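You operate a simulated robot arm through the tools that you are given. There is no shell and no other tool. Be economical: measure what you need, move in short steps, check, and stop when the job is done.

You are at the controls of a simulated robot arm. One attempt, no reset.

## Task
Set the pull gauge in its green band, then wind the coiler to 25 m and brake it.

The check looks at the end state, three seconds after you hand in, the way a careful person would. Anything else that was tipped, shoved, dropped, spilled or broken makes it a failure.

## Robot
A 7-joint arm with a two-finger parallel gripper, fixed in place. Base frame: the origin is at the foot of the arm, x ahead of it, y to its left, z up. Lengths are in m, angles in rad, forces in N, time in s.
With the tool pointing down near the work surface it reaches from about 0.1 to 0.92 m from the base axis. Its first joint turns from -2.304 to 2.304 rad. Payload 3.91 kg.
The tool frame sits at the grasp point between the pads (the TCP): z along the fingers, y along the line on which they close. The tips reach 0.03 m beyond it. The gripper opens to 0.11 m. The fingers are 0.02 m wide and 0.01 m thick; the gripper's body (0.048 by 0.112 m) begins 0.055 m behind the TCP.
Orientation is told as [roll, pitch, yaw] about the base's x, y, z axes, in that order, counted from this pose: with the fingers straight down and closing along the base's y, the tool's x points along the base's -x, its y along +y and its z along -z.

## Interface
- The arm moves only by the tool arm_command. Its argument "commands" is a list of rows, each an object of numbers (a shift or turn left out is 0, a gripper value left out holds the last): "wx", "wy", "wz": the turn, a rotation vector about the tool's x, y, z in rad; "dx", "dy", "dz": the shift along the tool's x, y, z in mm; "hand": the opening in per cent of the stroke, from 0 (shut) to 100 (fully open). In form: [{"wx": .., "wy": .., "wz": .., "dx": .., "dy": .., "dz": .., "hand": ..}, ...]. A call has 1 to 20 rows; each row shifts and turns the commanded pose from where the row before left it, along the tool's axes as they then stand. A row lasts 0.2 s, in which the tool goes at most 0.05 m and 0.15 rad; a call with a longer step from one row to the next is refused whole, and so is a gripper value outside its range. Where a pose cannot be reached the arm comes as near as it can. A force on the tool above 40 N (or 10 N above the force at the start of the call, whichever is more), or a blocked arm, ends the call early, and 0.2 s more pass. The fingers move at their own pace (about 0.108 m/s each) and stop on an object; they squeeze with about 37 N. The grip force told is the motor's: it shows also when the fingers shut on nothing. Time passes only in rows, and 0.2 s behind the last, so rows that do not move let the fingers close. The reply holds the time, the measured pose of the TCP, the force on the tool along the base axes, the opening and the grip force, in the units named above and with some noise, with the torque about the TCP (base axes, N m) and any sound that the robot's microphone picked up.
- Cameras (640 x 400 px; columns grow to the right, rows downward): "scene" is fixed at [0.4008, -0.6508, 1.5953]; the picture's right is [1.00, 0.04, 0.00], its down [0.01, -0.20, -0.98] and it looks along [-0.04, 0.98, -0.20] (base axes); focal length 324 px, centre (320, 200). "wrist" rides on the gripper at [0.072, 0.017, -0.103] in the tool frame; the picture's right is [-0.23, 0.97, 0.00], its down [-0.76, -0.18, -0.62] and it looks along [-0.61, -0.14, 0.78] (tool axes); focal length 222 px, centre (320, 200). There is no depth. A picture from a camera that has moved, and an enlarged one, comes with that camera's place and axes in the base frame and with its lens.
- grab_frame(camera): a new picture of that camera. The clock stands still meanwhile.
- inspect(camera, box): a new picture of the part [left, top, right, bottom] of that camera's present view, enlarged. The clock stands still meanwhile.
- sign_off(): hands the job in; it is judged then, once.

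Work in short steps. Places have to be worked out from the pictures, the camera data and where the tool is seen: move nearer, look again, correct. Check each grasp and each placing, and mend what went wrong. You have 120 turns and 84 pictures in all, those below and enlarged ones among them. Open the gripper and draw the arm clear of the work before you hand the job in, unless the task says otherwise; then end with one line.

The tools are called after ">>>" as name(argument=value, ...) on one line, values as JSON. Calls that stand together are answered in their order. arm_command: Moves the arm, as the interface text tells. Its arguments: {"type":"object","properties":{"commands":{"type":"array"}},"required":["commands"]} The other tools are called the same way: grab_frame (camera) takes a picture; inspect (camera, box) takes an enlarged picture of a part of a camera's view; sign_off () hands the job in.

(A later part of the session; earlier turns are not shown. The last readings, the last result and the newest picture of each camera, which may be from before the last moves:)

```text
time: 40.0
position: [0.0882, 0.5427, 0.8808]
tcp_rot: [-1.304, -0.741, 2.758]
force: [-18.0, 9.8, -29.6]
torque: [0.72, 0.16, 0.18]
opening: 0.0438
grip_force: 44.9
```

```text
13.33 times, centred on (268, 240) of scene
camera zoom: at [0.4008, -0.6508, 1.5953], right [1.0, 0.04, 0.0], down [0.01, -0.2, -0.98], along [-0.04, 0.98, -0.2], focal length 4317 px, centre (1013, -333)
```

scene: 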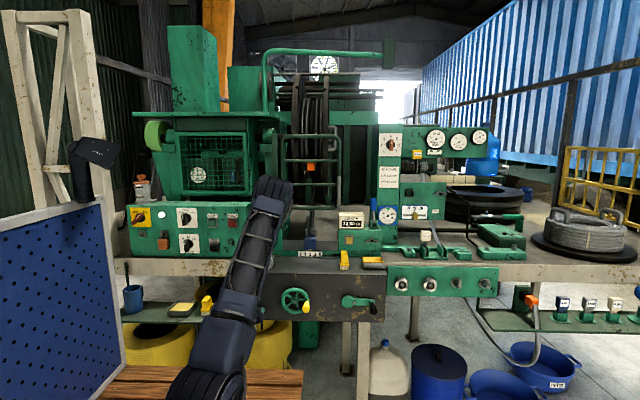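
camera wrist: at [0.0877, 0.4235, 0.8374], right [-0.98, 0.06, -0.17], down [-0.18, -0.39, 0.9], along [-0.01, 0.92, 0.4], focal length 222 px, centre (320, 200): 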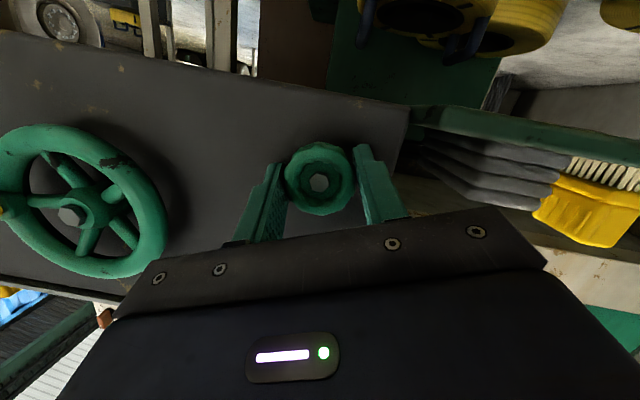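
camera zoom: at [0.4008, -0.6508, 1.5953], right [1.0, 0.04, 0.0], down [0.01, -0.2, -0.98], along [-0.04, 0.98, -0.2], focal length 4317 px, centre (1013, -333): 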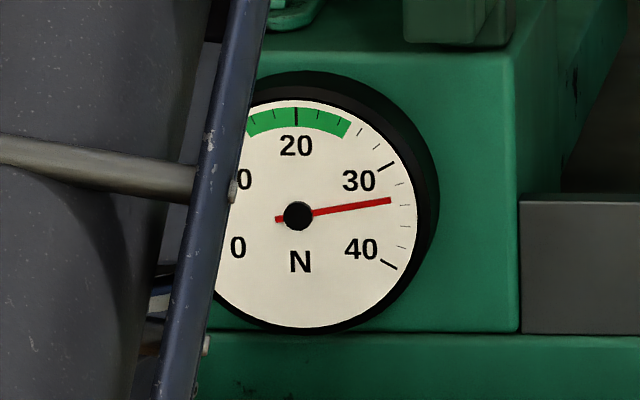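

The reading is about 33.5 N, so counter-clockwise raises it (from ~28.5, about 6 N/rad). I need about 2.2 rad clockwise to reach 20 N. First going back 0.8.

>>> arm_command(commands=[{"wx": -0.027, "wz": 0.096}, {"wx": -0.027, "wz": 0.096}, {"wx": -0.027, "wz": 0.096}, {"wx": -0.027, "wz": 0.096}, {"wx": -0.027, "wz": 0.096}, {"wx": -0.027, "wz": 0.096}, {"wx": -0.027, "wz": 0.096}, {"wx": -0.027, "wz": 0.096}])

>>> arm_command(commands=[{"wx": -0.027, "wz": 0.096}, {"wx": -0.027, "wz": 0.096}, {"wx": -0.027, "wz": 0.096}, {"wx": -0.027, "wz": 0.096}])

>>> grab_frame(camera="scene")

```text
time: 41.8
position: [0.0898, 0.5434, 0.8833]
tcp_rot: [0.03, -1.295, 1.536]
force: [-4.2, -7.3, -5.7]
torque: [-0.32, 0.01, 0.87]
opening: 0.0438
grip_force: 45.1
```

```text
time: 42.8
position: [0.0897, 0.5431, 0.8831]
tcp_rot: [1.009, -1.084, 0.612]
force: [20.7, -7.5, -2.0]
torque: [-0.38, -0.07, 0.25]
opening: 0.044
grip_force: 44.9
```

```text
39 pictures are left
```

scene: 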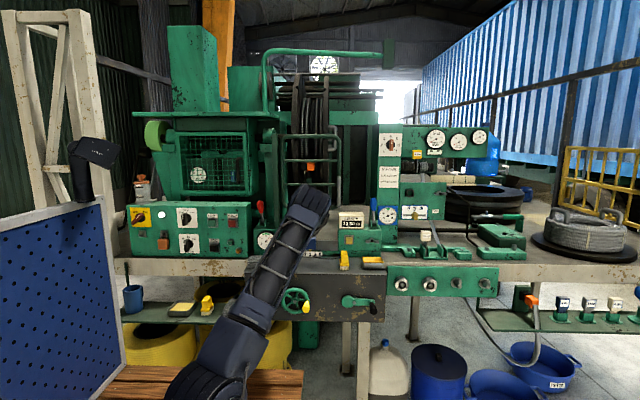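

No trouble so far. Continuing clockwise 0.4 rad.

>>> arm_command(commands=[{"wx": -0.027, "wz": 0.096}, {"wx": -0.027, "wz": 0.096}, {"wx": -0.027, "wz": 0.096}, {"wx": -0.027, "wz": 0.096}])

>>> grab_frame(camera="scene")

```text
time: 43.9
position: [0.091, 0.543, 0.8815]
tcp_rot: [1.311, -0.731, 0.366]
force: [5.6, -1.0, -3.8]
torque: [0.7, 0.0, 0.08]
opening: 0.0439
grip_force: 44.5
stopped in row 4: the force on the tool passed its limit at 43 N (the readings are from after the stop); the commanded pose is now the measured one
```

```text
38 pictures are left
```

scene: 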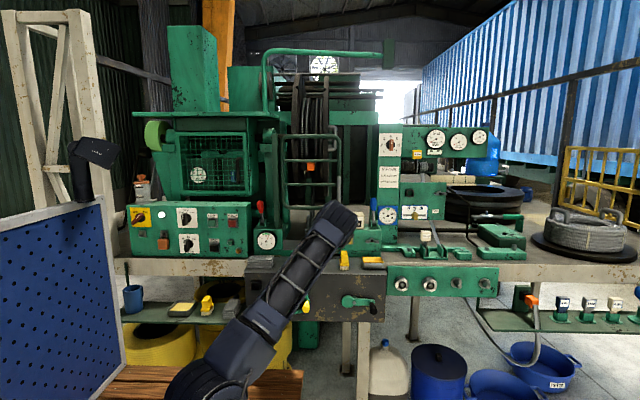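

The gauge is clear now; zooming to read it.

>>> inspect(camera="scene", box=[248, 225, 288, 255])

```text
13.33 times, centred on (268, 240) of scene
camera zoom: at [0.4008, -0.6508, 1.5953], right [1.0, 0.04, 0.0], down [0.01, -0.2, -0.98], along [-0.04, 0.98, -0.2], focal length 4317 px, centre (1013, -333)
```

zoom: 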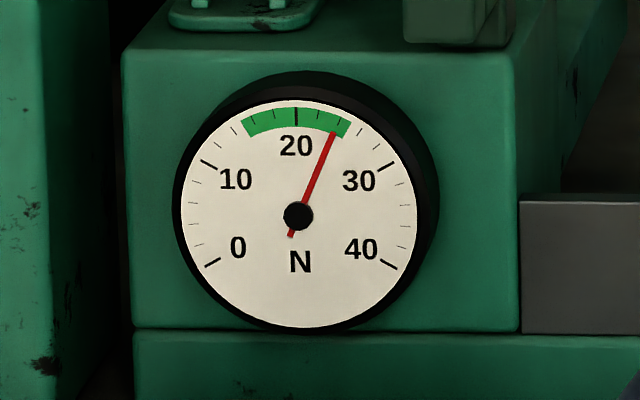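

It reads about 23.5 N and is already in the band. I'll go about 0.45 rad more to centre it.

>>> arm_command(commands=[{"wx": -0.025, "wz": 0.09}, {"wx": -0.025, "wz": 0.09}, {"wx": -0.025, "wz": 0.09}, {"wx": -0.025, "wz": 0.09}, {"wx": -0.025, "wz": 0.09}])

>>> inspect(camera="scene", box=[230, 190, 400, 330])

```text
time: 45.0
position: [0.0909, 0.5425, 0.8801]
tcp_rot: [1.482, -0.286, 0.278]
force: [21.6, -4.3, -21.9]
torque: [0.57, -0.1, -0.37]
opening: 0.0438
grip_force: 44.8
```

```text
2.86 times, centred on (315, 260) of scene
camera zoom: at [0.4008, -0.6508, 1.5953], right [1.0, 0.04, 0.0], down [0.01, -0.2, -0.98], along [-0.04, 0.98, -0.2], focal length 925 px, centre (334, 29)
```

zoom: 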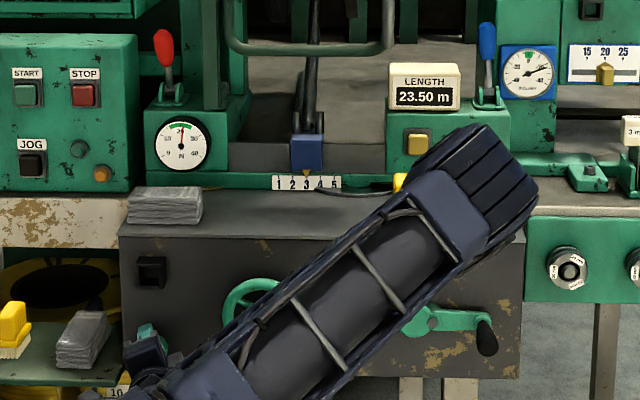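

The pull is now about 20 N. I release, back off along the tool, and unwind the wrist.

>>> arm_command(commands=[{"hand": 70}, {"hand": 70}, {"hand": 70}, {"dz": -20}, {"dz": -20}])

>>> arm_command(commands=[{"wx": 0.027, "wz": -0.096}, {"wx": 0.027, "wz": -0.096}, {"wx": 0.027, "wz": -0.096}, {"wx": 0.027, "wz": -0.096}, {"wx": 0.027, "wz": -0.096}, {"wx": 0.027, "wz": -0.096}, {"wx": 0.027, "wz": -0.096}, {"wx": 0.027, "wz": -0.096}, {"wx": 0.027, "wz": -0.096}, {"wx": 0.027, "wz": -0.096}, {"wx": 0.027, "wz": -0.096}, {"wx": 0.027, "wz": -0.096}, {"wx": 0.01, "wz": -0.04}])

>>> grab_frame(camera="scene")

```text
time: 46.2
position: [0.1008, 0.5048, 0.8859]
tcp_rot: [1.484, -0.288, 0.283]
force: [-0.1, -0.5, -0.1]
torque: [0.01, 0.01, 0.05]
opening: 0.077
grip_force: 0.1
```

```text
time: 49.0
position: [0.1001, 0.5038, 0.8849]
tcp_rot: [0.114, -1.291, 1.453]
force: [0.2, -0.1, 0.3]
torque: [-0.03, 0.0, 0.0]
opening: 0.0771
grip_force: 0.1
```

```text
35 pictures are left
```

scene: 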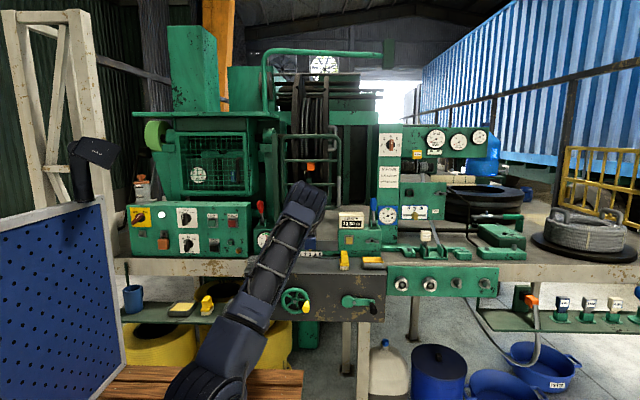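

Now rise and tilt back toward 0.4, then head to the crank side.

>>> arm_command(commands=[{"dx": -38, "dz": -12}, {"dx": -38, "dz": -12}, {"dx": -38, "dz": -12}, {"dx": -38, "dz": -12}, {"dx": -38, "dz": -12}, {"dx": -38, "dz": -12}, {"wy": 0.13}, {"wy": 0.13}, {"wy": 0.13}, {"wy": 0.13}, {"wy": 0.13}, {"wy": 0.13}, {"wy": 0.12}])

>>> grab_frame(camera="scene")

```text
time: 51.9
position: [0.1095, 0.4984, 1.1242]
tcp_rot: [0.024, -0.441, 1.542]
force: [-0.2, -0.6, -0.9]
torque: [0.02, 0.03, -0.02]
opening: 0.0769
grip_force: 0.0
out of reach, approached as far as the arm can: row 10, 11, 12
```

```text
34 pictures are left
```

scene: 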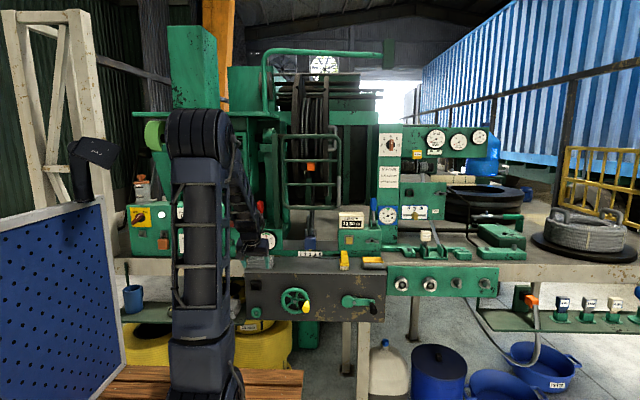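

Clear. The crank handle triangulates to about (0.561, 0.512, 0.936) with its hub at about (0.491, 0.935). I'll move right to above the crank handle.

>>> arm_command(commands=[{"wz": -0.02, "hand": 50, "dy": -41}, {"dy": -41}, {"dy": -41}, {"dy": -41}, {"dy": -41}, {"dy": -41}, {"dy": -41}, {"dy": -41}, {"dy": -41}, {"dy": -41}, {"dy": -41}])

>>> grab_frame(camera="wrist")

>>> inspect(camera="scene", box=[220, 180, 420, 330])

```text
time: 54.2
position: [0.5604, 0.4982, 1.1176]
tcp_rot: [0.016, -0.444, 1.567]
force: [-0.8, 0.7, 1.2]
torque: [-0.01, -0.02, 0.03]
opening: 0.055
grip_force: 0.0
```

```text
33 pictures are left
camera wrist: at [0.5432, 0.3878, 1.1792], right [-0.97, 0.2, 0.11], down [0.19, 0.42, 0.89], along [0.13, 0.88, -0.45], focal length 222 px, centre (320, 200)
```

wrist: 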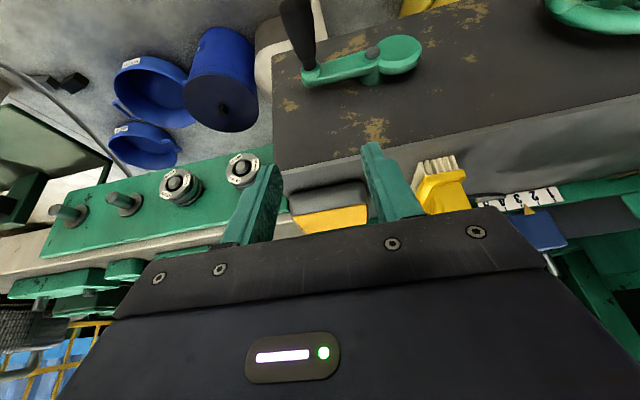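

```text
2.67 times, centred on (320, 255) of scene
camera zoom: at [0.4008, -0.6508, 1.5953], right [1.0, 0.04, 0.0], down [0.01, -0.2, -0.98], along [-0.04, 0.98, -0.2], focal length 863 px, centre (320, 53)
```

zoom: 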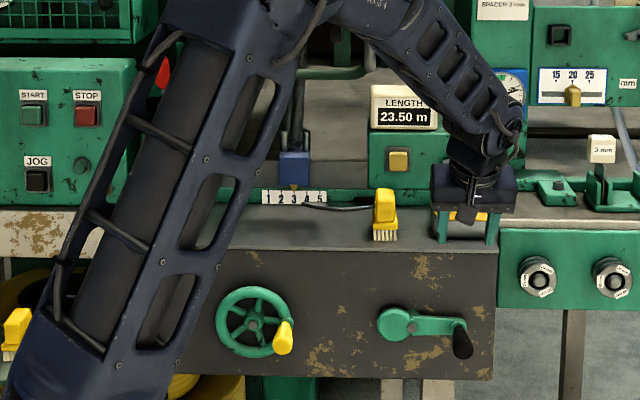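

Handle base reads (0.558, 0.54, 0.933) and the LENGTH display is visible. Descending onto the black handle.

>>> arm_command(commands=[{"dx": 16.4, "dz": 42.5, "dy": 1}, {"dx": 16.4, "dz": 42.5, "dy": 1}, {"dx": 16.3, "dz": 42.5}, {"dx": 16.3, "dz": 42.5}])

>>> grab_frame(camera="wrist")

```text
time: 55.2
position: [0.5555, 0.5119, 0.9361]
tcp_rot: [0.015, -0.446, 1.566]
force: [-0.4, 0.1, -1.0]
torque: [-0.04, 0.0, -0.03]
opening: 0.055
grip_force: 0.1
```

```text
31 pictures are left
camera wrist: at [0.5384, 0.4016, 0.9979], right [-0.97, 0.2, 0.11], down [0.19, 0.42, 0.89], along [0.13, 0.88, -0.45], focal length 222 px, centre (320, 200)
```

wrist: 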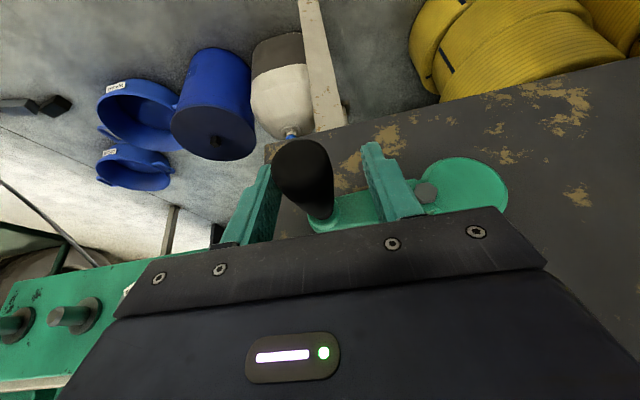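

Slight +x offset; I correct 4 mm and close.

>>> arm_command(commands=[{"dy": -4.5}, {"hand": 0}, {"hand": 0}, {"hand": 0}])

```text
time: 56.2
position: [0.561, 0.5111, 0.9352]
tcp_rot: [0.016, -0.444, 1.565]
force: [-1.4, -2.1, -3.1]
torque: [0.05, 0.0, -0.08]
opening: 0.0275
grip_force: 45.0
```

Well-centred grip. Test turn clockwise 45° and read the display.

>>> arm_command(commands=[{"dx": 5.9, "dz": 12.4, "dy": 1.3}, {"dx": 5.6, "dz": 11.8, "dy": 4}, {"dx": 5.2, "dz": 10.9, "dy": 6.5}, {"dx": 4.6, "dz": 9.6, "dy": 8.7}])

>>> inspect(camera="scene", box=[240, 190, 420, 330])

```text
time: 56.6
position: [0.5603, 0.5127, 0.9342]
tcp_rot: [0.01, -0.445, 1.567]
force: [-11.0, -21.9, 22.7]
torque: [-0.8, -0.02, 0.0]
opening: 0.0276
grip_force: 44.7
stopped in row 1: the force on the tool passed its limit at 65 N (the readings are from after the stop); the commanded pose is now the measured one
```

```text
2.86 times, centred on (330, 260) of scene
camera zoom: at [0.4008, -0.6508, 1.5953], right [1.0, 0.04, 0.0], down [0.01, -0.2, -0.98], along [-0.04, 0.98, -0.2], focal length 925 px, centre (291, 29)
```

zoom: 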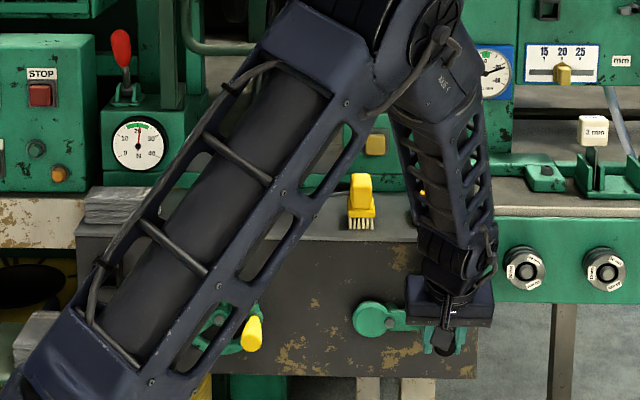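

Clockwise is blocked (a ratchet, or the brake is on). Trying counter-clockwise in smaller steps.

>>> arm_command(commands=[{"dx": -3, "dz": -6.3, "dy": 0.4}, {"dx": -3, "dz": -6.3, "dy": 1}, {"dx": -3, "dz": -6, "dy": 1.5}])

```text
time: 57.0
position: [0.5602, 0.5123, 0.9346]
tcp_rot: [0.017, -0.443, 1.563]
force: [9.3, 15.6, -18.7]
torque: [0.4, 0.0, 0.04]
opening: 0.0271
grip_force: 45.1
stopped in row 2: the force on the tool passed its limit at 62 N (the readings are from after the stop); the commanded pose is now the measured one
```

Both directions are locked, so a brake is probably engaged now. I'll release the crank and inspect the levers and guard from farther off.

>>> arm_command(commands=[{"hand": 50}, {"hand": 50}, {"dz": -35}, {"dz": -35}, {"dx": -15, "dz": -38}, {"dx": -15, "dz": -38}, {"dx": -15, "dz": -38}, {"dx": -15, "dz": -38}, {"dx": -15, "dz": -38}])

>>> inspect(camera="scene", box=[270, 125, 350, 265])

>>> inspect(camera="scene", box=[245, 190, 300, 225])

```text
time: 59.0
position: [0.5633, 0.467, 1.2021]
tcp_rot: [0.018, -0.441, 1.564]
force: [1.1, 0.2, -0.9]
torque: [0.0, 0.06, 0.04]
opening: 0.0551
grip_force: 0.1
```

```text
2.86 times, centred on (310, 195) of scene
camera zoom: at [0.4008, -0.6508, 1.5953], right [1.0, 0.04, 0.0], down [0.01, -0.2, -0.98], along [-0.04, 0.98, -0.2], focal length 925 px, centre (349, 214)
```

zoom: 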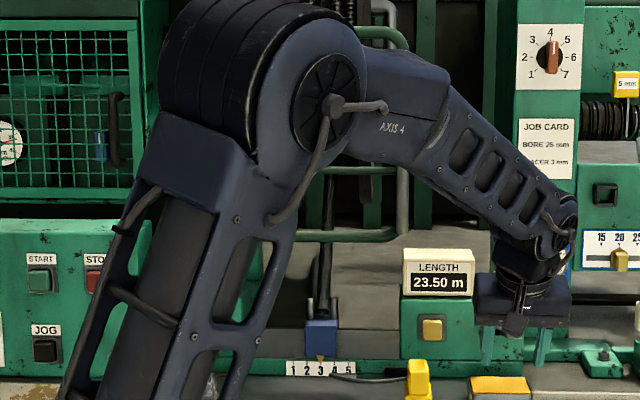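

```text
11.43 times, centred on (272, 208) of scene
camera zoom: at [0.4008, -0.6508, 1.5953], right [1.0, 0.04, 0.0], down [0.01, -0.2, -0.98], along [-0.04, 0.98, -0.2], focal length 3700 px, centre (863, 114)
```

zoom: 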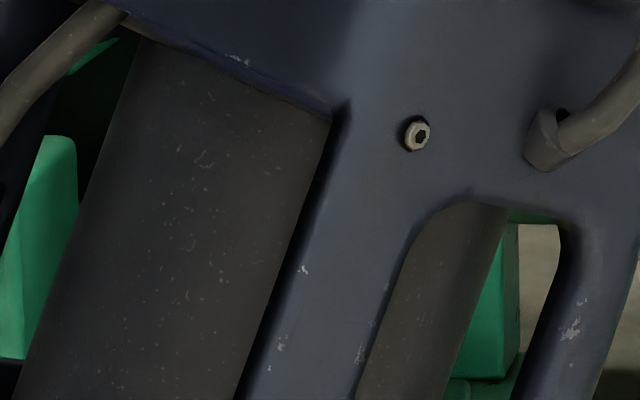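

The arm occludes the levers. I'll move the wrist camera to a central raised spot with more tilt to see both levers from nearby.

>>> arm_command(commands=[{"dx": -8, "dz": -18, "dy": 38}, {"dx": -8, "dz": -18, "dy": 38}, {"dx": -8, "dz": -18, "dy": 38}, {"dx": -8, "dz": -18, "dy": 38}, {"dx": -8, "dz": -18, "dy": 38}, {"wy": -0.1, "dy": 38}, {"wy": -0.1}, {"wy": -0.1}])

>>> grab_frame(camera="wrist")

>>> inspect(camera="scene", box=[240, 180, 420, 270])

```text
time: 60.8
position: [0.3371, 0.4648, 1.3056]
tcp_rot: [0.022, -0.744, 1.557]
force: [0.8, 0.0, 0.0]
torque: [-0.01, 0.05, 0.01]
opening: 0.0549
grip_force: 0.1
```

```text
27 pictures are left
camera wrist: at [0.3196, 0.3412, 1.332], right [-0.97, 0.17, 0.17], down [0.19, 0.14, 0.97], along [0.14, 0.98, -0.17], focal length 222 px, centre (320, 200)
```

wrist: 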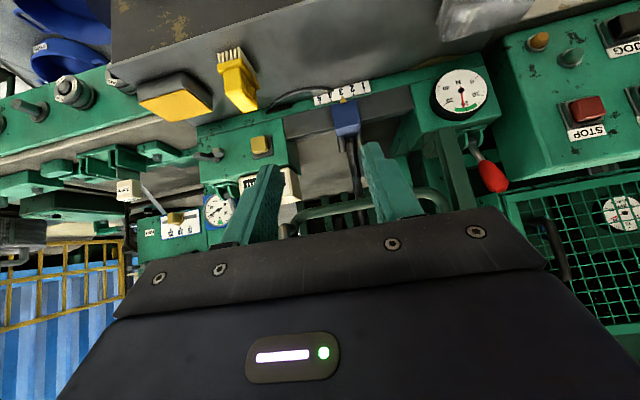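

```text
3.56 times, centred on (330, 225) of scene
camera zoom: at [0.4008, -0.6508, 1.5953], right [1.0, 0.04, 0.0], down [0.01, -0.2, -0.98], along [-0.04, 0.98, -0.2], focal length 1151 px, centre (284, 111)
```

zoom: 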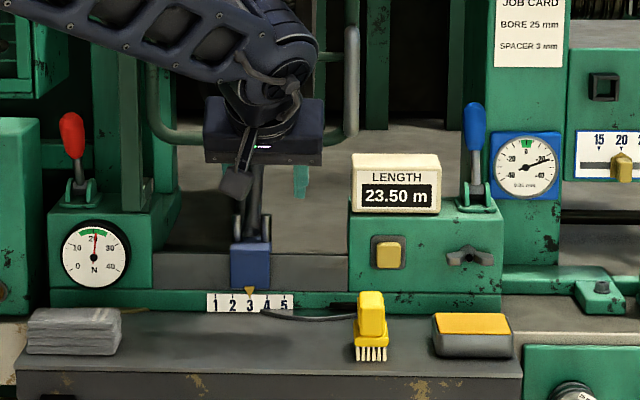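

Pull still reads 20. The red lever triangulates to pivot ≈(0.076, 0.775, 1.19), tip ≈(0.069, 0.778, 1.29). I'll enlarge both levers from the wrist.

>>> inspect(camera="wrist", box=[400, 60, 540, 220])

>>> inspect(camera="scene", box=[245, 190, 300, 225])

```text
2.50 times, centred on (470, 140) of wrist
camera zoom: at [0.3196, 0.3412, 1.332], right [-0.97, 0.17, 0.17], down [0.19, 0.14, 0.97], along [0.14, 0.98, -0.17], focal length 555 px, centre (-55, 350)
```

zoom: 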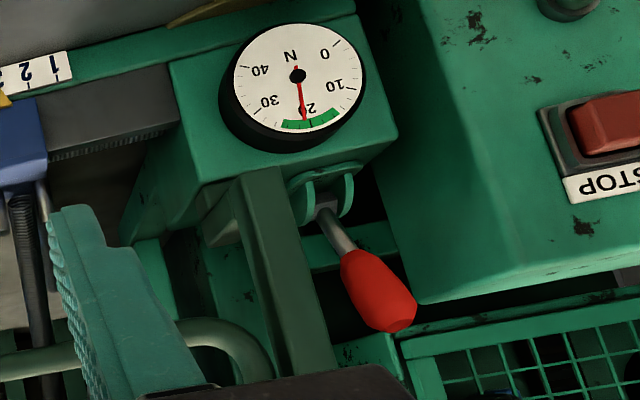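

```text
11.43 times, centred on (272, 208) of scene
camera zoom: at [0.4008, -0.6508, 1.5953], right [1.0, 0.04, 0.0], down [0.01, -0.2, -0.98], along [-0.04, 0.98, -0.2], focal length 3700 px, centre (863, 114)
```

zoom: 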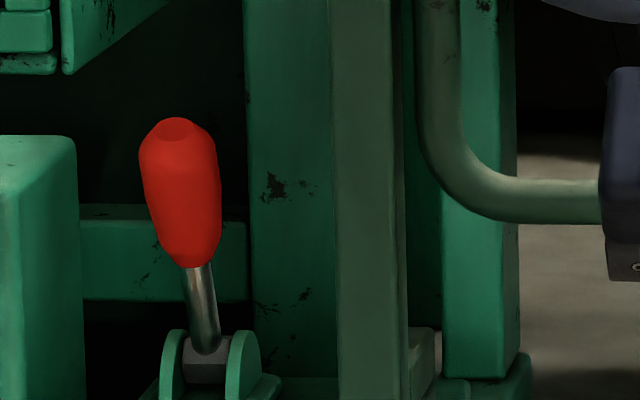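

Perspective suggests the red lever leans toward the operator and the blue one away. Red is the likely brake. I'll straddle its handle front and back, with the fingers closing in the y-z plane, so it can be moved both ways. Reorient first.

>>> arm_command(commands=[{"wz": 0.142, "dz": -10}, {"wz": 0.142, "dz": -10}, {"wz": 0.142, "dz": -10}, {"wz": 0.142, "dz": -10}, {"wz": 0.142, "dz": -10}, {"wz": 0.142, "dz": -10}, {"wz": 0.142, "dz": -10}, {"wz": 0.142, "dz": -10}, {"wz": 0.142}, {"wz": 0.142}, {"wz": 0.142}, {"wx": 0.1}, {"wx": 0.1}, {"wx": 0.1}])

>>> grab_frame(camera="wrist")

```text
time: 63.8
position: [0.3389, 0.4102, 1.3649]
tcp_rot: [0.441, 0.01, 0.007]
force: [-0.8, 0.2, 0.5]
torque: [0.01, -0.03, 0.0]
opening: 0.055
grip_force: 0.0
```

```text
23 pictures are left
camera wrist: at [0.2656, 0.3809, 1.4656], right [0.23, 0.88, 0.41], down [0.77, -0.42, 0.48], along [0.6, 0.21, -0.77], focal length 222 px, centre (320, 200)
```

wrist: 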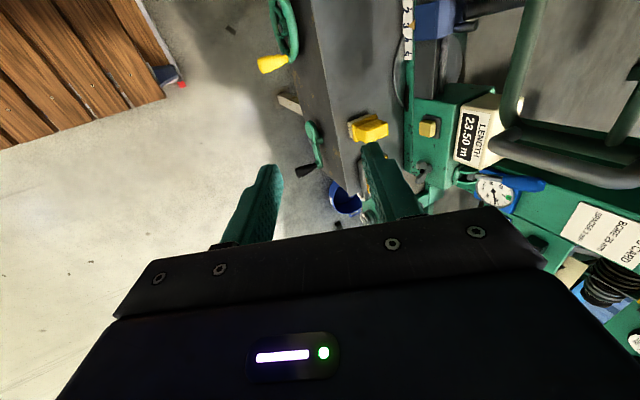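

The better triangulation gives the red lever pivot at (0.073, 0.80, 1.20) and tip at (0.073, 0.765, 1.30). I'll move diagonally to stand off in front of and above it.

>>> arm_command(commands=[{"dx": 33.3, "dy": 23.4, "dz": 6.2, "hand": 62}, {"dx": 33.3, "dy": 23.4, "dz": 6.2}, {"dx": 33.3, "dy": 23.4, "dz": 6.2}, {"dx": 33.3, "dy": 23.4, "dz": 6.2}, {"dx": 33.3, "dy": 23.4, "dz": 6.2}, {"dx": 33.3, "dy": 23.4, "dz": 6.2}, {"dx": 33.3, "dy": 23.4, "dz": 6.2}, {"dx": 33.3, "dy": 23.4, "dz": 6.2}])

>>> grab_frame(camera="wrist")

```text
time: 65.6
position: [0.0694, 0.5988, 1.4031]
tcp_rot: [0.445, 0.01, 0.007]
force: [-0.3, -0.1, 0.5]
torque: [0.04, 0.04, 0.02]
opening: 0.0681
grip_force: 0.1
```

```text
22 pictures are left
camera wrist: at [-0.0019, 0.5688, 1.5034], right [0.23, 0.88, 0.42], down [0.77, -0.42, 0.48], along [0.6, 0.21, -0.77], focal length 222 px, centre (320, 200)
```

wrist: 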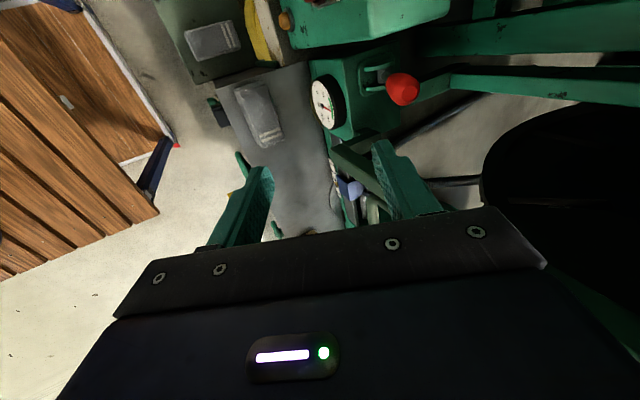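

The lever tip is seen at about (0.068, 0.75, 1.30). I'll enlarge the wrist view to check the space behind the lever before straddling it.

>>> inspect(camera="wrist", box=[300, 0, 500, 180])

```text
2.22 times, centred on (400, 90) of wrist
camera zoom: at [-0.0019, 0.5688, 1.5034], right [0.23, 0.88, 0.42], down [0.77, -0.42, 0.48], along [0.6, 0.21, -0.77], focal length 494 px, centre (142, 444)
```

zoom: 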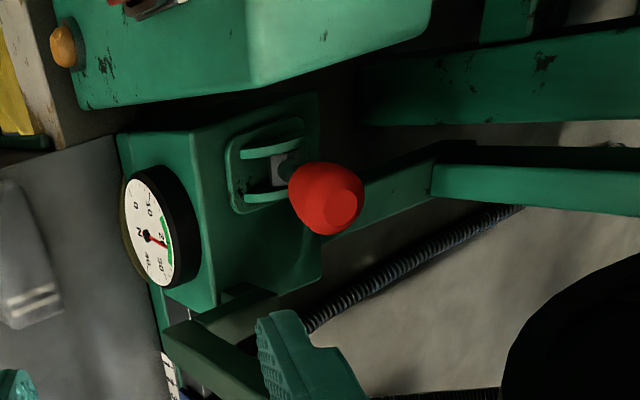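

The space behind the lever is open, and its lean matches my tool axis. I move over it and descend along the tool axis.

>>> arm_command(commands=[{"dx": -1.6, "dy": 25.7, "dz": 21.8}, {"dx": -1.6, "dy": 25.7, "dz": 21.8}, {"dx": -1.6, "dy": 25.7, "dz": 21.8}, {"dx": -1.6, "dy": 25.7, "dz": 21.8}, {"dz": 30}])

>>> grab_frame(camera="wrist")

```text
time: 66.8
position: [0.0747, 0.7419, 1.3412]
tcp_rot: [0.443, 0.008, 0.006]
force: [-0.9, -0.5, -0.3]
torque: [0.01, 0.02, 0.01]
opening: 0.068
grip_force: 0.1
```

```text
20 pictures are left
camera wrist: at [0.0022, 0.713, 1.4421], right [0.23, 0.88, 0.42], down [0.77, -0.42, 0.48], along [0.6, 0.21, -0.77], focal length 222 px, centre (320, 200)
```

wrist: 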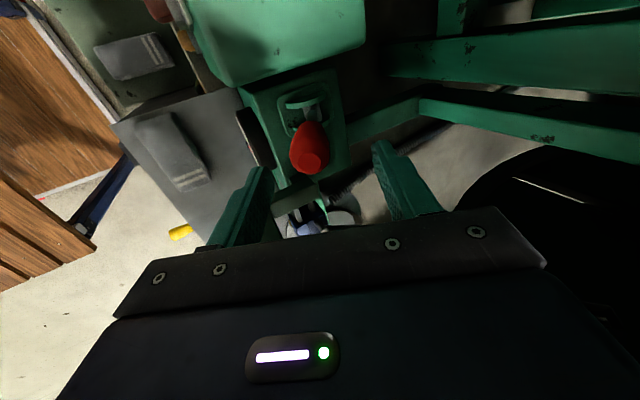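

Centred. I descend 65 mm, narrow the gap, and push the lever away (+y) gently.

>>> arm_command(commands=[{"dz": 22}, {"dz": 22}, {"dz": 21}, {"hand": 42}, {"hand": 42}])

>>> arm_command(commands=[{"dy": 10, "dz": 4.7}, {"dy": 10, "dz": 4.7}, {"dy": 10, "dz": 4.7}, {"dy": 10, "dz": 4.7}, {"dy": 10, "dz": 4.7}, {"dy": 10, "dz": 4.7}, {"dy": 10, "dz": 4.7}])

>>> grab_frame(camera="wrist")

```text
time: 68.0
position: [0.0737, 0.7707, 1.2821]
tcp_rot: [0.445, 0.01, 0.006]
force: [0.0, -0.1, 0.3]
torque: [0.0, -0.01, -0.03]
opening: 0.046
grip_force: 0.1
```

```text
time: 69.4
position: [0.0747, 0.8297, 1.285]
tcp_rot: [0.436, 0.008, 0.006]
force: [1.6, -32.6, 16.5]
torque: [-3.31, -0.3, -0.17]
opening: 0.0631
grip_force: 45.1
stopped in row 7: the force on the tool passed its limit at 71 N (the readings are from after the stop); the commanded pose is now the measured one
```

```text
19 pictures are left
camera wrist: at [0.0014, 0.8003, 1.3857], right [0.22, 0.88, 0.41], down [0.77, -0.42, 0.48], along [0.6, 0.21, -0.77], focal length 222 px, centre (320, 200)
```

wrist: 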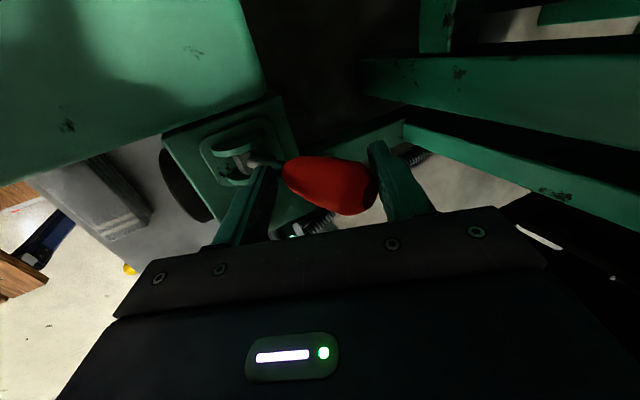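

The lever swung over to its back stop. I open wide and rise straight up so I don't drag it back, then check.

>>> arm_command(commands=[{"hand": 95}, {"hand": 95}, {"hand": 95}, {"dy": 9.6, "dz": -20.4}, {"dy": 9.6, "dz": -20.4}, {"dy": 9.6, "dz": -20.4}, {"dy": 9.6, "dz": -20.4}, {"dy": 9.6, "dz": -20.4}])

>>> grab_frame(camera="wrist")

>>> inspect(camera="scene", box=[240, 190, 400, 330])

```text
time: 71.2
position: [0.0745, 0.8328, 1.3947]
tcp_rot: [0.436, 0.012, 0.007]
force: [-0.2, 0.9, 0.7]
torque: [0.05, -0.01, 0.03]
opening: 0.1045
grip_force: 0.1
```

```text
18 pictures are left
camera wrist: at [0.0024, 0.8032, 1.4958], right [0.22, 0.88, 0.41], down [0.77, -0.42, 0.48], along [0.6, 0.21, -0.77], focal length 222 px, centre (320, 200)
```

wrist: 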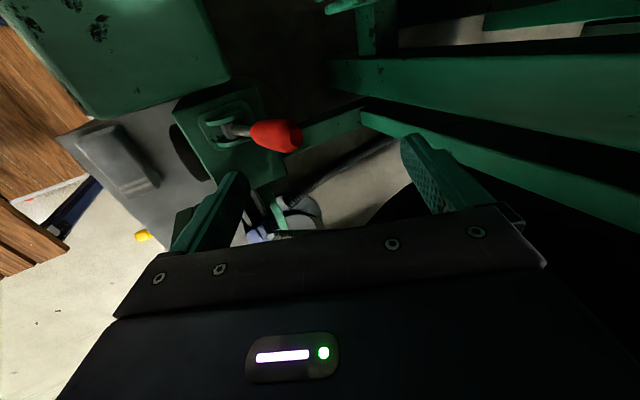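

```text
2.86 times, centred on (320, 260) of scene
camera zoom: at [0.4008, -0.6508, 1.5953], right [1.0, 0.04, 0.0], down [0.01, -0.2, -0.98], along [-0.04, 0.98, -0.2], focal length 925 px, centre (320, 29)
```

zoom: 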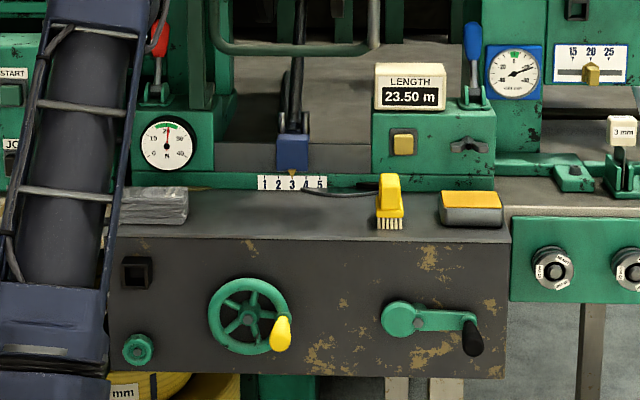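

Pull holds at 20 and the red lever is leaning back. Now I return to the crank, retreating toward the operator first.

>>> arm_command(commands=[{"dy": -43, "dz": -20, "hand": 50}, {"dy": -43, "dz": -20}, {"dy": -43, "dz": -20}, {"dy": -43, "dz": -20}, {"dy": -43, "dz": -20}, {"dy": -43, "dz": -20}, {"dy": -43, "dz": -20}, {"dx": -43}, {"dx": -43}, {"dx": -43}, {"dx": -43}, {"dx": -43}, {"dx": -43}])

>>> arm_command(commands=[{"wz": -0.142}, {"wz": -0.142}, {"wz": -0.142}, {"wz": -0.142}, {"wz": -0.142}, {"wz": -0.142}, {"wz": -0.142}, {"wz": -0.142}, {"wz": -0.142}, {"wz": -0.142}, {"wz": -0.142}])

```text
time: 74.0
position: [0.3359, 0.5027, 1.3914]
tcp_rot: [0.437, 0.006, 0.009]
force: [-1.5, 0.8, 0.6]
torque: [0.0, -0.04, -0.07]
opening: 0.055
grip_force: 0.0
```

```text
time: 76.4
position: [0.3363, 0.5026, 1.392]
tcp_rot: [0.012, -0.437, 1.568]
force: [0.4, 0.4, 0.7]
torque: [0.01, 0.03, 0.01]
opening: 0.0551
grip_force: 0.0
```

Orientation is right. I travel to the crank and descend onto its handle.

>>> arm_command(commands=[{"dx": 15, "dz": 30.5, "dy": -28}, {"dx": 15, "dz": 30.5, "dy": -28}, {"dx": 15, "dz": 30.5, "dy": -28}, {"dx": 15, "dz": 30.5, "dy": -28}, {"dx": 15, "dz": 30.5, "dy": -28}, {"dx": 15, "dz": 30.5, "dy": -28}, {"dx": 15, "dz": 30.5, "dy": -28}, {"dx": 15, "dz": 30.5, "dy": -28}])

>>> arm_command(commands=[{"dx": 16, "dz": 42.5}, {"dx": 16, "dz": 42.5}, {"dx": 16, "dz": 42.5}, {"dx": 16, "dz": 42.5}, {"dz": 0}])

```text
time: 78.2
position: [0.5556, 0.4981, 1.117]
tcp_rot: [0.012, -0.436, 1.567]
force: [-0.1, 0.4, 1.1]
torque: [-0.03, -0.04, -0.05]
opening: 0.055
grip_force: 0.0
```

```text
time: 79.4
position: [0.5544, 0.51, 0.9357]
tcp_rot: [0.013, -0.438, 1.565]
force: [-0.5, -0.4, 0.6]
torque: [0.03, 0.0, -0.01]
opening: 0.0549
grip_force: 0.1
```

Same grip spot as before; I shift 6 mm in x, close, and try a small clockwise turn.

>>> arm_command(commands=[{"dy": -6}, {"hand": 0}, {"hand": 0}, {"hand": 0}])

>>> arm_command(commands=[{"dx": 2.9, "dz": 6.2, "dy": 0.4}, {"dx": 2.9, "dz": 6.2, "dy": 1}, {"dx": 2.8, "dz": 6, "dy": 2}])

```text
time: 80.4
position: [0.56, 0.5106, 0.9354]
tcp_rot: [0.014, -0.435, 1.566]
force: [-9.2, -4.0, -1.2]
torque: [0.06, 0.05, 0.01]
opening: 0.0275
grip_force: 45.2
```

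```text
time: 80.8
position: [0.5599, 0.5097, 0.934]
tcp_rot: [0.01, -0.439, 1.568]
force: [-9.4, -15.7, 18.6]
torque: [-0.69, 0.02, -0.03]
opening: 0.0273
grip_force: 44.9
stopped in row 1: the force on the tool passed its limit at 51 N (the readings are from after the stop); the commanded pose is now the measured one
```

Clockwise is still blocked; trying counter-clockwise.

>>> arm_command(commands=[{"dx": -2, "dz": -4.2, "dy": 0.2}, {"dx": -2, "dz": -4.2, "dy": 0.4}, {"dx": -2, "dz": -4.2, "dy": 0.6}, {"dx": -2, "dz": -4.2, "dy": 0.9}])

```text
time: 81.8
position: [0.557, 0.5121, 0.9539]
tcp_rot: [0.009, -0.437, 1.569]
force: [-19.8, -27.2, 9.3]
torque: [-0.7, -0.02, -0.07]
opening: 0.0275
grip_force: 44.7
```

It now turns counter-clockwise, so the red lever is the brake and a ratchet blocks clockwise. I read the display.

>>> inspect(camera="scene", box=[240, 190, 400, 330])

```text
2.86 times, centred on (320, 260) of scene
camera zoom: at [0.4008, -0.6508, 1.5953], right [1.0, 0.04, 0.0], down [0.01, -0.2, -0.98], along [-0.04, 0.98, -0.2], focal length 925 px, centre (320, 29)
```

zoom: 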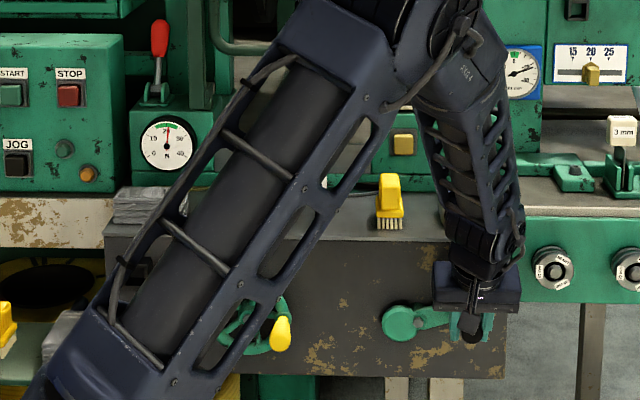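

The display is hidden in this posture. I continue the counter-clockwise arc to the top of the circle and read there.

>>> arm_command(commands=[{"dy": 2.9, "dx": -3.64, "dz": -7.8}, {"dy": 4.0, "dx": -3.45, "dz": -7.38}, {"dy": 5.05, "dx": -3.2, "dz": -6.85}, {"dy": 6.0, "dx": -2.89, "dz": -6.19}, {"dy": 6.83, "dx": -2.54, "dz": -5.44}, {"dy": 7.56, "dx": -2.14, "dz": -4.58}, {"dy": 8.15, "dx": -1.7, "dz": -3.64}, {"dy": 8.61, "dx": -1.24, "dz": -2.65}, {"dy": 8.92, "dx": -0.75, "dz": -1.6}, {"dy": 9.07, "dx": -0.25, "dz": -0.54}])

>>> inspect(camera="scene", box=[240, 190, 400, 330])

```text
time: 82.5
position: [0.5506, 0.5106, 0.9713]
tcp_rot: [0.011, -0.438, 1.569]
force: [-8.2, -17.6, 15.0]
torque: [0.8, -0.01, 0.22]
opening: 0.0273
grip_force: 44.6
stopped in row 3: the force on the tool passed its limit at 48 N (the readings are from after the stop); the commanded pose is now the measured one
```

```text
2.86 times, centred on (320, 260) of scene
camera zoom: at [0.4008, -0.6508, 1.5953], right [1.0, 0.04, 0.0], down [0.01, -0.2, -0.98], along [-0.04, 0.98, -0.2], focal length 925 px, centre (320, 29)
```

zoom: 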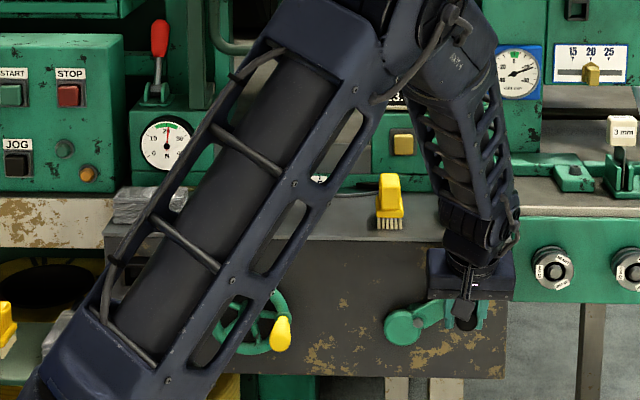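

It is tracking the circle (θ≈31°, r≈69.5 mm) but tripped the force limit. I go slower with 4.5° steps and a small y relief.

>>> arm_command(commands=[{"dx": 1.3, "dz": -0.6}, {"dy": 2.99, "dx": -1.93, "dz": -4.13}, {"dy": 3.34, "dx": -1.83, "dz": -3.91}, {"dy": 3.67, "dx": -1.71, "dz": -3.66}, {"dy": 3.97, "dx": -1.58, "dz": -3.39}, {"dy": 4.26, "dx": -1.44, "dz": -3.09}, {"dy": 4.51, "dx": -1.3, "dz": -2.78}, {"dy": 4.74, "dx": -1.14, "dz": -2.45}, {"dy": 4.93, "dx": -0.99, "dz": -2.11}, {"dy": 5.1, "dx": -0.82, "dz": -1.75}, {"dy": 5.24, "dx": -0.65, "dz": -1.38}, {"dy": 5.34, "dx": -0.47, "dz": -1.01}, {"dy": 5.41, "dx": -0.29, "dz": -0.62}, {"dy": 5.45, "dx": -0.11, "dz": -0.24}, {"dy": 5.45, "dx": 0.07, "dz": 0.15}, {"dy": 5.42, "dx": 0.25, "dz": 0.54}, {"dy": 5.36, "dx": 0.43, "dz": 0.92}, {"dy": 5.27, "dx": 0.61, "dz": 1.3}, {"dy": 5.14, "dx": 0.78, "dz": 1.67}, {"dy": 4.98, "dx": 0.95, "dz": 2.03}])

```text
time: 86.7
position: [0.4571, 0.5112, 0.9985]
tcp_rot: [0.011, -0.438, 1.568]
force: [-2.2, 28.0, 3.1]
torque: [0.82, 0.02, -0.41]
opening: 0.0274
grip_force: 44.9
```

It ran through to θ≈118° without a stop. Checking the display.

>>> inspect(camera="scene", box=[300, 190, 420, 330])

```text
2.86 times, centred on (360, 260) of scene
camera zoom: at [0.4008, -0.6508, 1.5953], right [1.0, 0.04, 0.0], down [0.01, -0.2, -0.98], along [-0.04, 0.98, -0.2], focal length 925 px, centre (206, 29)
```

zoom: 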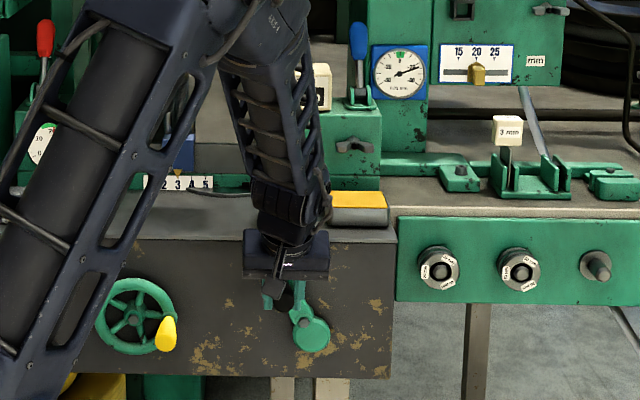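

The display is behind the forearm. I continue to θ≈180°, where it should show.

>>> arm_command(commands=[{"dx": -0.9, "dz": 0.4}, {"dy": 4.7, "dx": 1.17, "dz": 2.51}, {"dy": 4.47, "dx": 1.32, "dz": 2.84}, {"dy": 4.21, "dx": 1.47, "dz": 3.14}, {"dy": 3.93, "dx": 1.6, "dz": 3.44}, {"dy": 3.62, "dx": 1.73, "dz": 3.7}, {"dy": 3.28, "dx": 1.84, "dz": 3.95}, {"dy": 2.93, "dx": 1.95, "dz": 4.17}, {"dy": 2.56, "dx": 2.04, "dz": 4.37}, {"dy": 2.18, "dx": 2.12, "dz": 4.53}, {"dy": 1.78, "dx": 2.18, "dz": 4.68}, {"dy": 1.37, "dx": 2.23, "dz": 4.79}, {"dy": 0.95, "dx": 2.27, "dz": 4.87}, {"dy": 0.52, "dx": 2.3, "dz": 4.92}, {"dy": 0.1, "dx": 2.31, "dz": 4.94}])

>>> inspect(camera="scene", box=[300, 190, 420, 330])

```text
time: 87.4
position: [0.4571, 0.5107, 0.9979]
tcp_rot: [0.007, -0.44, 1.567]
force: [-4.3, -0.7, -0.7]
torque: [-0.38, -0.02, 0.12]
opening: 0.0275
grip_force: 45.0
stopped in row 3: the force on the tool passed its limit at 42 N (the readings are from after the stop); the commanded pose is now the measured one
```

```text
2.86 times, centred on (360, 260) of scene
camera zoom: at [0.4008, -0.6508, 1.5953], right [1.0, 0.04, 0.0], down [0.01, -0.2, -0.98], along [-0.04, 0.98, -0.2], focal length 925 px, centre (206, 29)
```

zoom: 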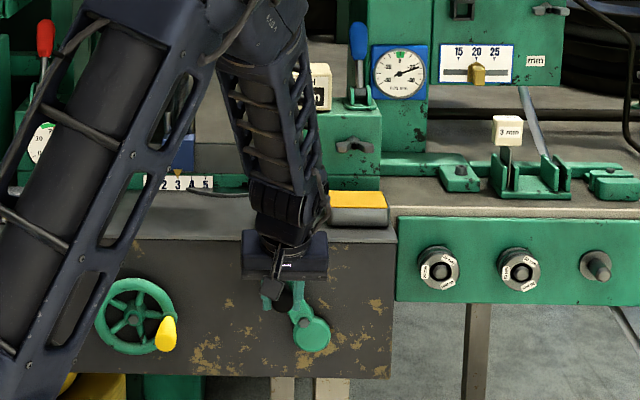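

It stopped at the force limit; the load is near the cutoff. I try again in gentler steps (about 3°), no y shift.

>>> arm_command(commands=[{"dy": 2.9, "dx": 0.8, "dz": 1.6}, {"dy": 2.9, "dx": 0.8, "dz": 1.7}, {"dy": 2.85, "dx": 0.85, "dz": 1.8}, {"dy": 2.8, "dx": 0.9, "dz": 1.9}, {"dy": 2.7, "dx": 0.95, "dz": 2.0}, {"dy": 2.6, "dx": 1.0, "dz": 2.1}, {"dy": 2.5, "dx": 1.05, "dz": 2.25}, {"dy": 2.4, "dx": 1.1, "dz": 2.35}, {"dy": 2.3, "dx": 1.15, "dz": 2.45}, {"dy": 2.2, "dx": 1.2, "dz": 2.55}])

```text
time: 89.6
position: [0.4311, 0.5115, 0.9752]
tcp_rot: [0.007, -0.439, 1.568]
force: [13.0, 5.0, 1.5]
torque: [0.15, 0.02, 0.2]
opening: 0.0273
grip_force: 45.1
```

That works in gentle steps (θ≈146°). Continuing past 180° with a small radius correction, then reading.

>>> arm_command(commands=[{"dy": 1.8, "dx": 1.53, "dz": 3.27}, {"dy": 1.6, "dx": 1.58, "dz": 3.39}, {"dy": 1.4, "dx": 1.63, "dz": 3.5}, {"dy": 1.4, "dx": 1.68, "dz": 3.59}, {"dy": 1.3, "dx": 1.71, "dz": 3.67}, {"dy": 1.05, "dx": 1.74, "dz": 3.73}, {"dy": 0.79, "dx": 1.77, "dz": 3.78}, {"dy": 0.54, "dx": 1.78, "dz": 3.82}, {"dy": 0.28, "dx": 1.79, "dz": 3.84}, {"dy": 0, "dx": 1.8, "dz": 3.85}, {"dy": -0.24, "dx": 1.79, "dz": 3.84}, {"dy": -0.5, "dx": 1.79, "dz": 3.82}, {"dy": -0.76, "dx": 1.77, "dz": 3.79}, {"dy": -1.01, "dx": 1.75, "dz": 3.74}, {"dy": -1.26, "dx": 1.72, "dz": 3.68}, {"dy": -1.5, "dx": 1.68, "dz": 3.6}])

>>> inspect(camera="scene", box=[300, 190, 420, 330])

```text
time: 93.0
position: [0.426, 0.5119, 0.9093]
tcp_rot: [0.007, -0.439, 1.569]
force: [-8.0, 2.5, -6.3]
torque: [0.52, -0.02, 0.02]
opening: 0.0272
grip_force: 45.3
```

```text
2.86 times, centred on (360, 260) of scene
camera zoom: at [0.4008, -0.6508, 1.5953], right [1.0, 0.04, 0.0], down [0.01, -0.2, -0.98], along [-0.04, 0.98, -0.2], focal length 925 px, centre (206, 29)
```

zoom: 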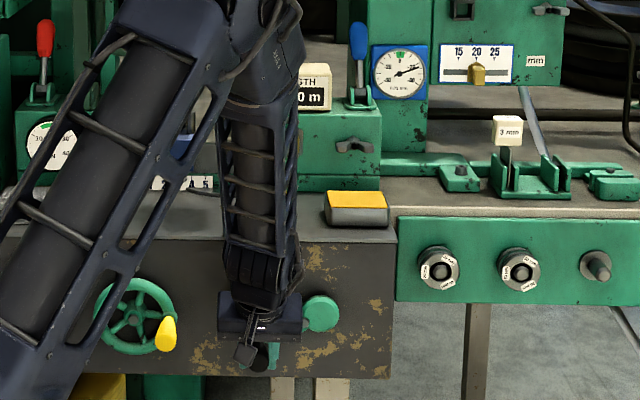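

The display edge is showing; zooming closely on it.

>>> inspect(camera="scene", box=[330, 208, 370, 234])

```text
15.38 times, centred on (350, 221) of scene
camera zoom: at [0.4008, -0.6508, 1.5953], right [1.0, 0.04, 0.0], down [0.01, -0.2, -0.98], along [-0.04, 0.98, -0.2], focal length 4981 px, centre (-142, -123)
```

zoom: 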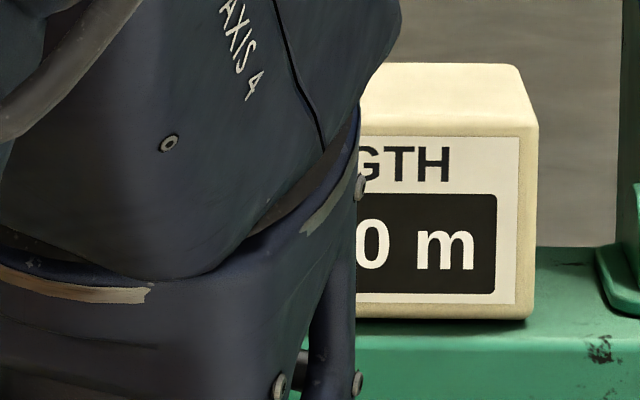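

Only the last digit shows. To avoid overshoot I release, lift clear to the right and read the display fully.

>>> arm_command(commands=[{"hand": 50}, {"hand": 50}, {"dz": -35}, {"dz": -35}, {"dx": -14, "dz": -36, "dy": -26}, {"dx": -14, "dz": -36, "dy": -26}, {"dx": -14, "dz": -36, "dy": -26}, {"dx": -14, "dz": -36, "dy": -26}, {"dx": -14, "dz": -36, "dy": -26}])

>>> inspect(camera="scene", box=[250, 190, 400, 330])

```text
time: 95.0
position: [0.5566, 0.4692, 1.1652]
tcp_rot: [0.008, -0.441, 1.569]
force: [0.2, 0.1, -0.1]
torque: [0.02, -0.04, 0.0]
opening: 0.0548
grip_force: 0.1
```

```text
2.86 times, centred on (325, 260) of scene
camera zoom: at [0.4008, -0.6508, 1.5953], right [1.0, 0.04, 0.0], down [0.01, -0.2, -0.98], along [-0.04, 0.98, -0.2], focal length 925 px, centre (306, 29)
```

zoom: 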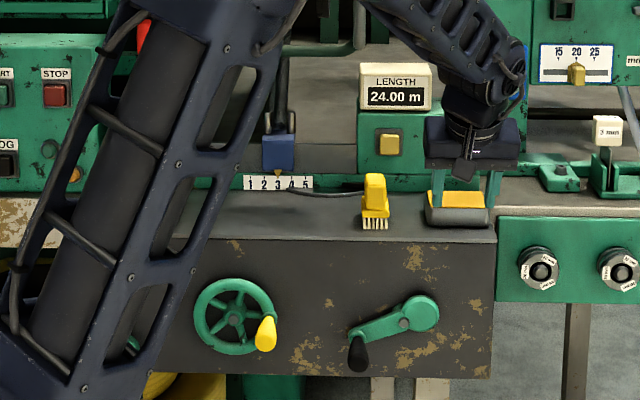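

It reads 24.00 m after about 202° of crank, so roughly 0.9 m/turn and about 400° remains. I regrip at the same spot and continue.

>>> arm_command(commands=[{"dx": 14, "dz": 36, "dy": 26.2}, {"dx": 14, "dz": 36, "dy": 26.2}, {"dx": 14, "dz": 36, "dy": 26.2}, {"dx": 14, "dz": 36, "dy": 26.2}, {"dx": 14, "dz": 36, "dy": 25.8}, {"dz": 35}, {"dz": 35}, {"dz": 0}, {"hand": 0}, {"hand": 0}, {"hand": 0}])

```text
time: 97.4
position: [0.4254, 0.5119, 0.9106]
tcp_rot: [0.008, -0.44, 1.567]
force: [-3.8, 0.3, -5.4]
torque: [0.14, 0.05, 0.06]
opening: 0.0268
grip_force: 45.0
```

Gripped at θ≈201°. Continuing the arc to about 271°.

>>> arm_command(commands=[{"dy": -1.64, "dx": 1.66, "dz": 3.55}, {"dy": -1.88, "dx": 1.61, "dz": 3.45}, {"dy": -2.11, "dx": 1.56, "dz": 3.34}, {"dy": -2.33, "dx": 1.5, "dz": 3.22}, {"dy": -2.54, "dx": 1.44, "dz": 3.08}, {"dy": -2.75, "dx": 1.37, "dz": 2.94}, {"dy": -2.94, "dx": 1.3, "dz": 2.78}, {"dy": -3.12, "dx": 1.22, "dz": 2.61}, {"dy": -3.29, "dx": 1.14, "dz": 2.44}, {"dy": -3.45, "dx": 1.05, "dz": 2.25}, {"dy": -3.6, "dx": 0.96, "dz": 2.06}, {"dy": -3.73, "dx": 0.86, "dz": 1.85}, {"dy": -3.84, "dx": 0.77, "dz": 1.64}, {"dy": -3.95, "dx": 0.67, "dz": 1.43}, {"dy": -4.04, "dx": 0.56, "dz": 1.21}, {"dy": -4.11, "dx": 0.46, "dz": 0.98}, {"dy": -4.17, "dx": 0.35, "dz": 0.75}, {"dy": -4.21, "dx": 0.24, "dz": 0.52}, {"dy": -4.24, "dx": 0.13, "dz": 0.28}, {"dy": -4.25, "dx": 0.02, "dz": 0.05}])

```text
time: 99.8
position: [0.4566, 0.5124, 0.8757]
tcp_rot: [0.005, -0.442, 1.567]
force: [7.3, 2.5, -4.9]
torque: [0.01, -0.07, 0.24]
opening: 0.0267
grip_force: 45.0
stopped in row 12: the force on the tool passed its limit at 41 N (the readings are from after the stop); the commanded pose is now the measured one
```

A marginal trip at θ≈240°. Resuming.

>>> arm_command(commands=[{"dy": -2, "dx": 0.5, "dz": 1.1}, {"dy": -3.73, "dx": 0.86, "dz": 1.85}, {"dy": -3.84, "dx": 0.77, "dz": 1.64}, {"dy": -3.95, "dx": 0.67, "dz": 1.43}, {"dy": -4.04, "dx": 0.56, "dz": 1.21}, {"dy": -4.11, "dx": 0.46, "dz": 0.98}, {"dy": -4.17, "dx": 0.35, "dz": 0.75}, {"dy": -4.21, "dx": 0.24, "dz": 0.52}, {"dy": -4.24, "dx": 0.13, "dz": 0.28}, {"dy": -4.25, "dx": 0.02, "dz": 0.05}, {"dy": -4.25, "dx": -0.09, "dz": -0.18}, {"dy": -4.22, "dx": -0.2, "dz": -0.42}, {"dy": -4.19, "dx": -0.3, "dz": -0.65}, {"dy": -4.14, "dx": -0.41, "dz": -0.88}, {"dy": -4.07, "dx": -0.52, "dz": -1.11}, {"dy": -3.99, "dx": -0.62, "dz": -1.33}, {"dy": -3.89, "dx": -0.72, "dz": -1.55}, {"dy": -3.78, "dx": -0.82, "dz": -1.76}])

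```text
time: 101.6
position: [0.4843, 0.5132, 0.8667]
tcp_rot: [0.005, -0.444, 1.567]
force: [2.7, -8.9, 13.9]
torque: [-0.32, 0.02, 0.3]
opening: 0.0269
grip_force: 45.1
stopped in row 8: the force on the tool passed its limit at 42 N (the readings are from after the stop); the commanded pose is now the measured one
```

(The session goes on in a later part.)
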